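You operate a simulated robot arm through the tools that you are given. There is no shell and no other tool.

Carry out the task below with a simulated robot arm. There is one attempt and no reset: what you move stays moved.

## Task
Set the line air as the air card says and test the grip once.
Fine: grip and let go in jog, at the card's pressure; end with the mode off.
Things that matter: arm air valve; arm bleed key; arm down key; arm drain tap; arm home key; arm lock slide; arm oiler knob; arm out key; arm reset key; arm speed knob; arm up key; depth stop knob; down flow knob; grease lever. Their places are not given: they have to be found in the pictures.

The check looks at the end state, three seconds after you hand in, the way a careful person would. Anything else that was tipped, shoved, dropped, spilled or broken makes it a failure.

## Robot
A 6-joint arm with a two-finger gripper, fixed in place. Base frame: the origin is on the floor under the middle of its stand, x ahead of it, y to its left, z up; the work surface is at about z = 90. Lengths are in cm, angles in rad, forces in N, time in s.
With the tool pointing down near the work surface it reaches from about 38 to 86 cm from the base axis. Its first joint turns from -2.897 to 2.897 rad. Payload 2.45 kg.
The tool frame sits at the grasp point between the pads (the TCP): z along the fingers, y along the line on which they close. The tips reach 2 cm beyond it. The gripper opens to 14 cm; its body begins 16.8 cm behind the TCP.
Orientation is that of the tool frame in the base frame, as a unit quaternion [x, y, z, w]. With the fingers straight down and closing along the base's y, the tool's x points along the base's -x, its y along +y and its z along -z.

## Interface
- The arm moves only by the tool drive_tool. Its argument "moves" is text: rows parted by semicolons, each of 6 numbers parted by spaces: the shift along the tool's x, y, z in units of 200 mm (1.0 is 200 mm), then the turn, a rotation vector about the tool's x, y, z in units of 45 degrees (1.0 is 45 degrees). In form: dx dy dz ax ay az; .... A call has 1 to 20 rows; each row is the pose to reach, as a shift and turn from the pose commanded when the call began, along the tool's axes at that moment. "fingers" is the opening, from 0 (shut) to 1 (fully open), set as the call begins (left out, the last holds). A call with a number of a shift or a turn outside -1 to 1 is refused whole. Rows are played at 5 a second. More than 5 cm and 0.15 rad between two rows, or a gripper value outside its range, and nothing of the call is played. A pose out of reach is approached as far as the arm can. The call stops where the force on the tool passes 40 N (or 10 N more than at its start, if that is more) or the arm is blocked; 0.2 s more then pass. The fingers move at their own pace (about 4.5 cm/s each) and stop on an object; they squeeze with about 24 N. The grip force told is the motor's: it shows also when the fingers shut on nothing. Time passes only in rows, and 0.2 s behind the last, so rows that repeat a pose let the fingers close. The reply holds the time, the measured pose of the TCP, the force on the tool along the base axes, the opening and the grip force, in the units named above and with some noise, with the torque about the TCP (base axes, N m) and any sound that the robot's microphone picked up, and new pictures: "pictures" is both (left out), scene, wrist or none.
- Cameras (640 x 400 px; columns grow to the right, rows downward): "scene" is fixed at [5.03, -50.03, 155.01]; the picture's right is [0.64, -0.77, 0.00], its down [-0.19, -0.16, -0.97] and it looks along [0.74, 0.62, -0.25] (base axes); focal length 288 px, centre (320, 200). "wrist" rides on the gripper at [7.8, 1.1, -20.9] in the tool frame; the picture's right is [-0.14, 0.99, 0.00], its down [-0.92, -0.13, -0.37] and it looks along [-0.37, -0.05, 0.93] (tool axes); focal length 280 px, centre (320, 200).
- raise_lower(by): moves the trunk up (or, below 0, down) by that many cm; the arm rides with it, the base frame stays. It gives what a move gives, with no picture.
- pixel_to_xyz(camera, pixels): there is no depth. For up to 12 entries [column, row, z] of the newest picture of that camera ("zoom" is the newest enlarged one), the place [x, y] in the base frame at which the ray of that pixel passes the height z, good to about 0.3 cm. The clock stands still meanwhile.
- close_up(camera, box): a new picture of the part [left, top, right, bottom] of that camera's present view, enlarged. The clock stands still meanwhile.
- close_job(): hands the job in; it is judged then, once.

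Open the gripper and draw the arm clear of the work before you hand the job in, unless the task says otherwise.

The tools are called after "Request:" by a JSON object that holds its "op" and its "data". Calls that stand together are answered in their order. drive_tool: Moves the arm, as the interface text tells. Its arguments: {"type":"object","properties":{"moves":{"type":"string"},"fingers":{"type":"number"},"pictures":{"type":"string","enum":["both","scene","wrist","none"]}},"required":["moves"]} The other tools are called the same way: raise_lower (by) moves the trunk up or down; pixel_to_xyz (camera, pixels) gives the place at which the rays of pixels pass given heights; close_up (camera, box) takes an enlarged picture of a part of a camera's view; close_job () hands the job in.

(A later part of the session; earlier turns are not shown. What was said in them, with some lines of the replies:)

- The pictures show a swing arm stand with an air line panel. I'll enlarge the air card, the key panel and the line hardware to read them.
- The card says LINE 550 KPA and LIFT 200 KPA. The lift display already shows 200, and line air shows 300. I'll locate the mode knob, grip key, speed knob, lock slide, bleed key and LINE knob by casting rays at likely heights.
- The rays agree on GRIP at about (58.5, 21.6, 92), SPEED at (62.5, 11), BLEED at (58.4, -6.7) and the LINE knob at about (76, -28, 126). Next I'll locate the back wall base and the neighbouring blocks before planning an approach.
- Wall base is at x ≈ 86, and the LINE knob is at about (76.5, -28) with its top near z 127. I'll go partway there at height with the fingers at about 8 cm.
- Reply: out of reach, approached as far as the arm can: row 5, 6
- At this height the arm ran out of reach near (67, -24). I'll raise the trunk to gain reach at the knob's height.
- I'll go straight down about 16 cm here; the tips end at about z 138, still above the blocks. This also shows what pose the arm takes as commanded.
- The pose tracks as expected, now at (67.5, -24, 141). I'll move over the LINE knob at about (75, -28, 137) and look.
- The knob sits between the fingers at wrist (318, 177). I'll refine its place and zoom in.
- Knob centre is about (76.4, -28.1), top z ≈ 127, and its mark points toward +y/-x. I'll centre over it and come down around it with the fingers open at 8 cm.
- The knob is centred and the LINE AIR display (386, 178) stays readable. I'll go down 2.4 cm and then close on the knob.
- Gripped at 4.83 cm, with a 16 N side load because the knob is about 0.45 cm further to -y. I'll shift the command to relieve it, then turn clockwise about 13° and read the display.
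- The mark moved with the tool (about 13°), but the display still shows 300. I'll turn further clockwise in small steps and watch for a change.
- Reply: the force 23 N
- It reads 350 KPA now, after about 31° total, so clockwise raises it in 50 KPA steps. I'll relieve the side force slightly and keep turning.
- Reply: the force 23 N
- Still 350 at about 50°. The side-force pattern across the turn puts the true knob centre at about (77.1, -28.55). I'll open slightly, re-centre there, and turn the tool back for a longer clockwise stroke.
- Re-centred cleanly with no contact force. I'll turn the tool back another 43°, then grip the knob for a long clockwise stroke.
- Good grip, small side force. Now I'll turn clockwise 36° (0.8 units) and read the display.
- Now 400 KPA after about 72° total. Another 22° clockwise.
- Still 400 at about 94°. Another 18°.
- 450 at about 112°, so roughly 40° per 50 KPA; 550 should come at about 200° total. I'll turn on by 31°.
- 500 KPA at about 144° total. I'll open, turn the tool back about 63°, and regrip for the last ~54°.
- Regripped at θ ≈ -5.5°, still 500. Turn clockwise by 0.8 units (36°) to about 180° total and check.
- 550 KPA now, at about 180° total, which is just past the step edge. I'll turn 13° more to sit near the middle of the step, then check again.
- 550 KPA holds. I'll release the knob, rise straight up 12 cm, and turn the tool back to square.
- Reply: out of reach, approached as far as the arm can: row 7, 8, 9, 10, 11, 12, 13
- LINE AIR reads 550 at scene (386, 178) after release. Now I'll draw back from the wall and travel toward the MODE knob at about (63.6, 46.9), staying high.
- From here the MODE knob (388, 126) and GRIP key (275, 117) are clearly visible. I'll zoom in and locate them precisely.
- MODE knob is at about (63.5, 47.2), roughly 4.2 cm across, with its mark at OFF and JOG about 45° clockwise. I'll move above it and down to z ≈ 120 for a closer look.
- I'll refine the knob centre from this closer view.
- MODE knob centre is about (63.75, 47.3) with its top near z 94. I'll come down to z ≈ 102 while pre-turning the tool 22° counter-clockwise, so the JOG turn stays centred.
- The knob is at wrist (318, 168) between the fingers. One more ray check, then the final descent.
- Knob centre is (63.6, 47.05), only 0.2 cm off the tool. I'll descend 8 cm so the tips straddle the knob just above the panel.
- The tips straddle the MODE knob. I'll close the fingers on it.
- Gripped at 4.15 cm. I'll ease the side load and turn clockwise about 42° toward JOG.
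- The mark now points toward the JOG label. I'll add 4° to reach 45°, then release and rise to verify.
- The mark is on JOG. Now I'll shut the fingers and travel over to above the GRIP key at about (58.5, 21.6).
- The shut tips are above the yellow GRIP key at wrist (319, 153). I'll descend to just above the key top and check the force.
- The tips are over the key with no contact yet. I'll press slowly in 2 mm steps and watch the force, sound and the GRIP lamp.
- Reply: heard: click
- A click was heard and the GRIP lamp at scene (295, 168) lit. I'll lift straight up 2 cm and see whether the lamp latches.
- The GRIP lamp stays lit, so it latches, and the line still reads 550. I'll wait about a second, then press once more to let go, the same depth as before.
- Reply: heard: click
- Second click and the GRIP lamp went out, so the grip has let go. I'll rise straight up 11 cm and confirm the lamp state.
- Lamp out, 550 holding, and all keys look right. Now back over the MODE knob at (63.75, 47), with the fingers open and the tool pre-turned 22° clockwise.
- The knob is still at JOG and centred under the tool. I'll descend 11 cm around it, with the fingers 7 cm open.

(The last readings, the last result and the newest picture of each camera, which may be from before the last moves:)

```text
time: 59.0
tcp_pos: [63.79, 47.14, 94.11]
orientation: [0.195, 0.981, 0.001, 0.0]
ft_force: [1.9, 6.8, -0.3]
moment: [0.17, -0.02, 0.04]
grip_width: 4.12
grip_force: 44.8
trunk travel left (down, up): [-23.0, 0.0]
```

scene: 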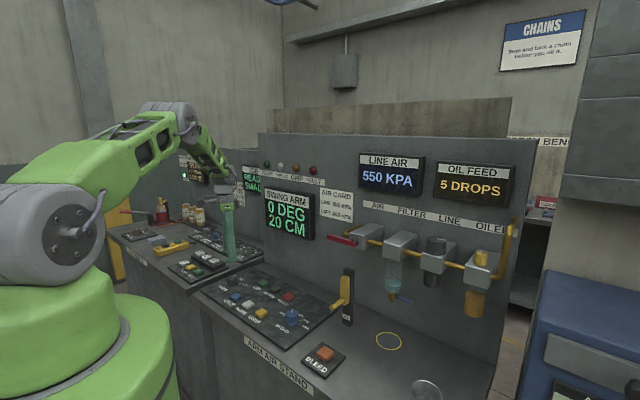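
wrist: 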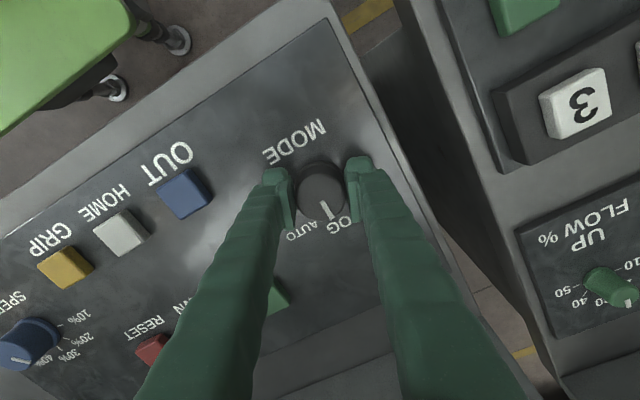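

Gripped at 4.12 cm. I'll turn counter-clockwise 45° back to OFF.

Request:
{"op": "drive_tool", "data": {"moves": "0 0 0 0 0 -0.15; 0 0 0 0 0 -0.3; 0 0 0 0 0 -0.45; 0 0 0 0 0 -0.6; 0 0 0 0 0 -0.75; 0 0 0 0 0 -0.9; 0 0 0 0 0 -1.0; 0 0 0 0 0 -1.0", "fingers": 0, "pictures": "both"}}

Request:
{"op": "close_up", "data": {"camera": "wrist", "box": [220, 90, 420, 270]}}

```text
time: 60.8
tcp_pos: [63.78, 46.96, 94.11]
orientation: [-0.196, 0.981, 0.0, 0.0]
ft_force: [7.8, 1.1, -0.2]
moment: [-0.16, 0.05, -0.02]
grip_width: 4.14
grip_force: 44.9
trunk travel left (down, up): [-23.0, 0.0]
```

scene: 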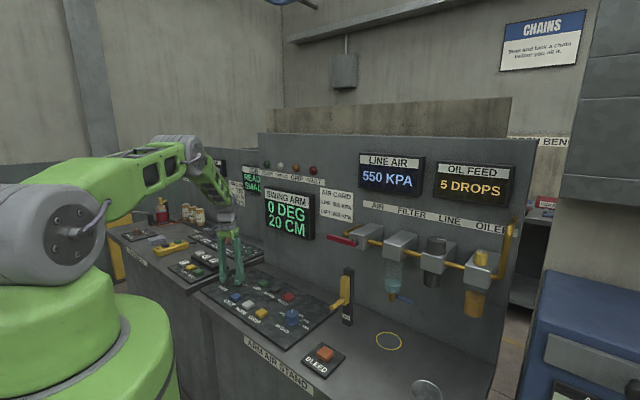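
wrist: 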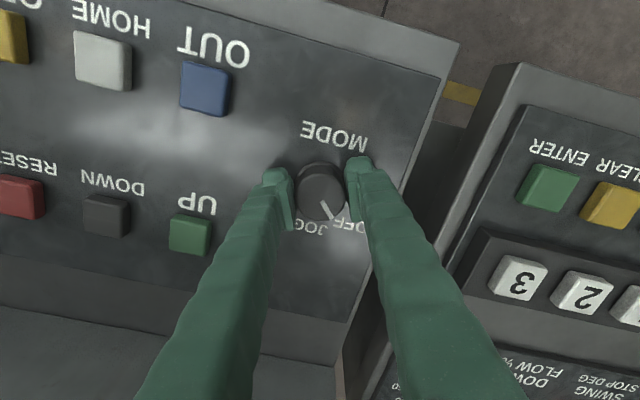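

```text
2.22 times, centred on (320, 180) of wrist
```

zoom: 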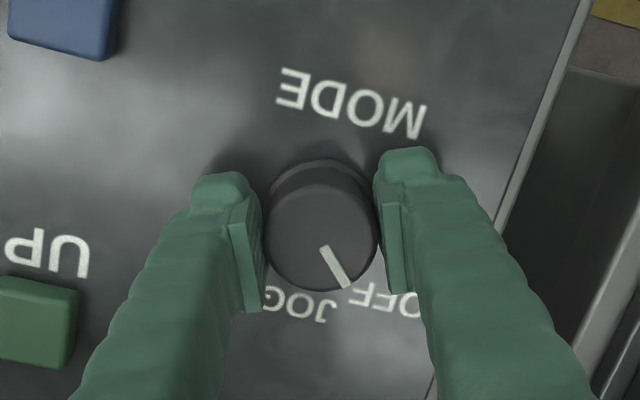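

The mark sits just as it did originally at OFF. I'll release, rise 10 cm, square the tool and verify.

Request:
{"op": "drive_tool", "data": {"moves": "0 0 0 0 0 0; 0 0 0 0 0 0; 0 0 0 0 0 0; 0 0 -0.15 0 0 0; 0 0 -0.3 0 0 0; 0 0 -0.5 0 0 0; 0 0 -0.55 0 0 0.15; 0 0 -0.6 0 0 0.3; 0 0 -0.65 0 0 0.5; 0 0 -0.65 0 0 0.5", "fingers": 0.5, "pictures": "both"}}

Request:
{"op": "close_up", "data": {"camera": "wrist", "box": [220, 70, 420, 250]}}

Request:
{"op": "close_up", "data": {"camera": "scene", "box": [190, 150, 350, 330]}}

```text
refused: row 9 steps farther than a row can; nothing moved
```

```text
2.22 times, centred on (320, 160) of wrist
```

zoom: 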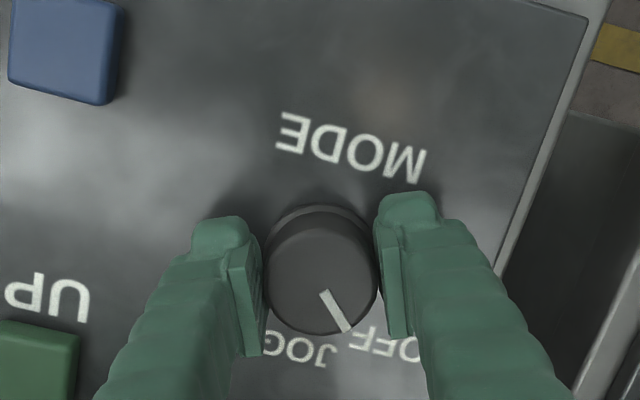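

```text
2.22 times, centred on (270, 240) of scene
```

zoom: 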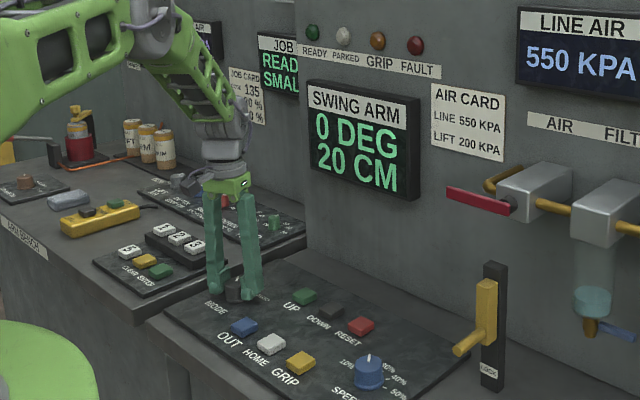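

The call was refused because one turn step was too big, and nothing moved. I'll repeat it with smaller turn steps.

Request:
{"op": "drive_tool", "data": {"moves": "0 0 0 0 0 0; 0 0 0 0 0 0; 0 0 0 0 0 0; 0 0 -0.15 0 0 0; 0 0 -0.3 0 0 0; 0 0 -0.45 0 0 0; 0 0 -0.55 0 0 0.12; 0 0 -0.6 0 0 0.25; 0 0 -0.65 0 0 0.38; 0 0 -0.65 0 0 0.5; 0 0 -0.65 0 0 0.5", "fingers": 0.5, "pictures": "both"}}

Request:
{"op": "close_up", "data": {"camera": "wrist", "box": [220, 70, 420, 250]}}

Request:
{"op": "close_up", "data": {"camera": "scene", "box": [190, 150, 350, 330]}}

```text
time: 63.2
tcp_pos: [63.85, 47.02, 107.16]
orientation: [-0.001, 1.0, 0.001, -0.001]
ft_force: [0.7, 0.6, -0.9]
moment: [0.02, 0.02, 0.0]
grip_width: 6.99
grip_force: 0.0
trunk travel left (down, up): [-23.0, 0.0]
```

scene: 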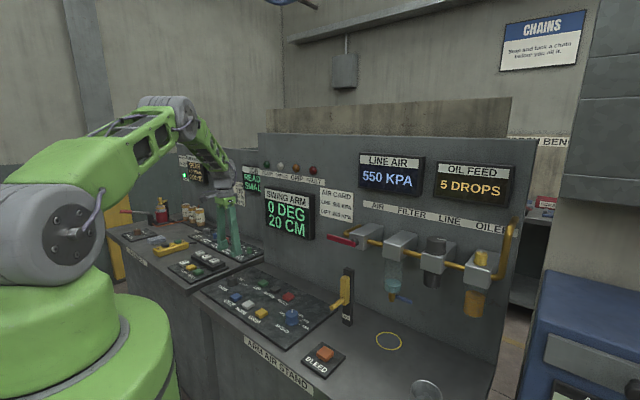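
wrist: 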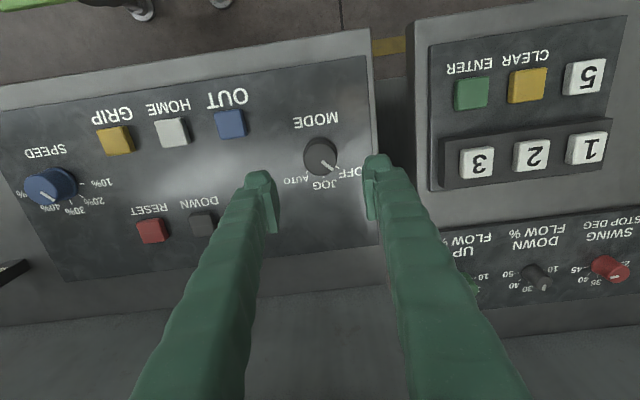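

```text
2.22 times, centred on (320, 160) of wrist
```

zoom: 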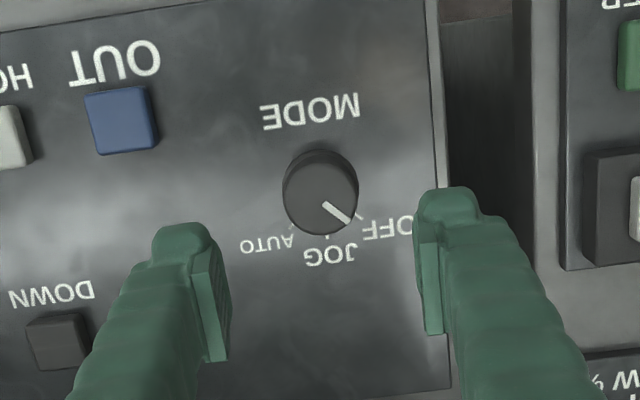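

```text
2.22 times, centred on (270, 240) of scene
```

zoom: 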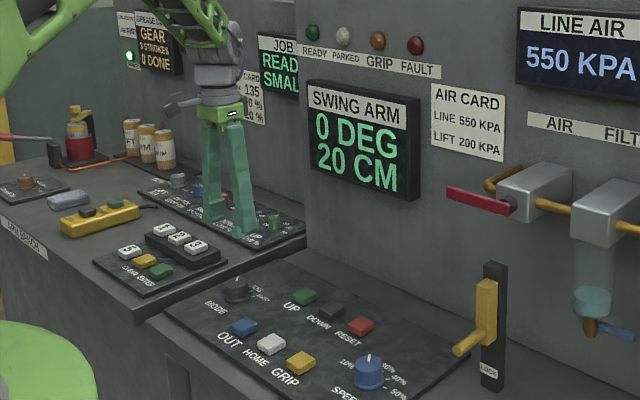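

The mark is at OFF again, the lamps are dark and LINE AIR reads 550. I'll raise the arm, open the gripper and draw it back clear of the stand.

Request:
{"op": "drive_tool", "data": {"moves": "0 0 -0.2 0 0 0; 0 0 -0.4 0 0 0; 0 0 -0.6 0 0 0; 0 0 -0.8 0 0 0; 0 0 -1.0 0 0 0; 0.1 -0.15 -1.0 0 0 0; 0.2 -0.3 -1.0 0 0 0; 0.3 -0.45 -1.0 0 0 0; 0.4 -0.6 -1.0 0 0 0; 0.5 -0.75 -1.0 0 0 0; 0.6 -0.9 -1.0 0 0 0", "fingers": 1, "pictures": "none"}}

Request:
{"op": "drive_tool", "data": {"moves": "0 -0.15 -0.15 0 0 0; 0 -0.3 -0.3 0 0 0; 0 -0.45 -0.45 0 0 0; 0 -0.6 -0.6 0 0 0; 0 -0.75 -0.75 0 0 0; 0 -0.9 -0.9 0 0 0; 0 -0.9 -0.9 0 0 0", "fingers": 1, "pictures": "both"}}

Request:
{"op": "close_up", "data": {"camera": "scene", "box": [190, 150, 350, 330]}}

Request:
{"op": "close_up", "data": {"camera": "scene", "box": [320, 140, 530, 400]}}

```text
time: 65.6
tcp_pos: [51.6, 29.05, 127.11]
orientation: [-0.001, 1.0, 0.001, 0.001]
ft_force: [0.0, -0.3, -0.3]
moment: [0.05, -0.02, -0.04]
grip_width: 13.99
grip_force: 0.2
trunk travel left (down, up): [-23.0, 0.0]
```

```text
time: 67.2
tcp_pos: [51.63, 10.88, 145.32]
orientation: [-0.001, 1.0, -0.001, 0.0]
ft_force: [-0.4, 1.2, -1.2]
moment: [-0.01, -0.01, 0.0]
grip_width: 13.98
grip_force: 0.1
trunk travel left (down, up): [-23.0, 0.0]
```

scene: 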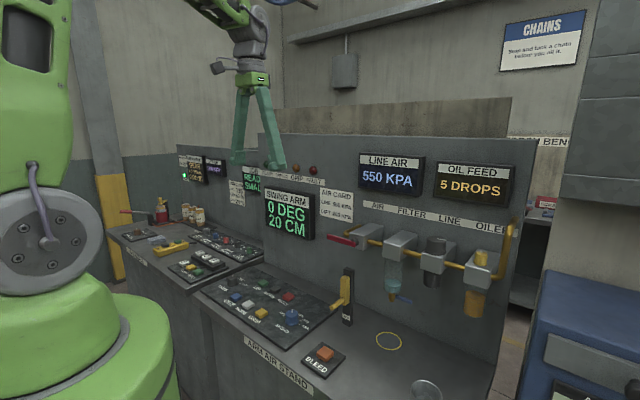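
wrist: 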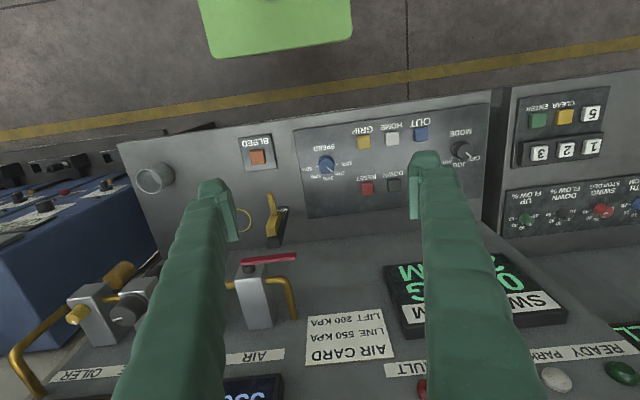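

```text
2.22 times, centred on (270, 240) of scene
```

zoom: 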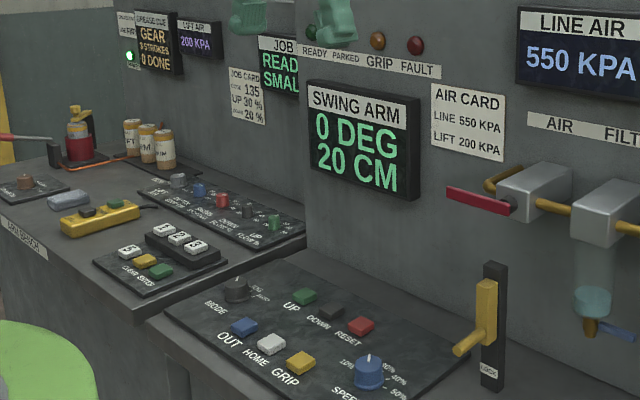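

```text
1.54 times, centred on (425, 270) of scene
```

zoom: 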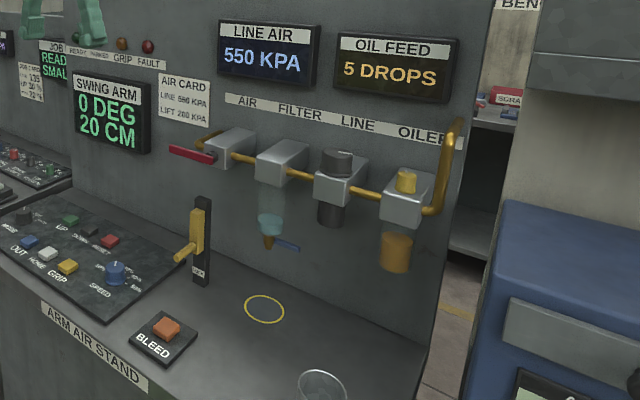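

LINE AIR reads 550 KPA, the GRIP and FAULT lamps are dark, and the MODE mark points to OFF at wrist (462, 152). Everything else looks undisturbed and the arm is clear with the gripper open, so I'm handing in.

Request:
{"op": "close_job", "data": {}}

```text
The job is handed in.
```

The line air is set to 550 KPA, as the air card says, and the grip was tested once. The job is handed in, but I was not told the result of the check.

- **Pressure:** I turned the LINE knob clockwise until LINE AIR went from 300 to 550 KPA. It still read 550 at the end. LIFT AIR was already at the card's 200 KPA, so I left it alone.
- **Grip test:** With MODE on JOG, the first press of GRIP lit the GRIP lamp and it stayed on. The second press put it out. LINE AIR read 550 throughout, and the FAULT lamp was dark each time I checked.
- **End state:** MODE is back at OFF, the gripper is open and the arm is clear of the stand. I used only the LINE knob, the MODE knob and the GRIP key. The last pictures show nothing else moved.
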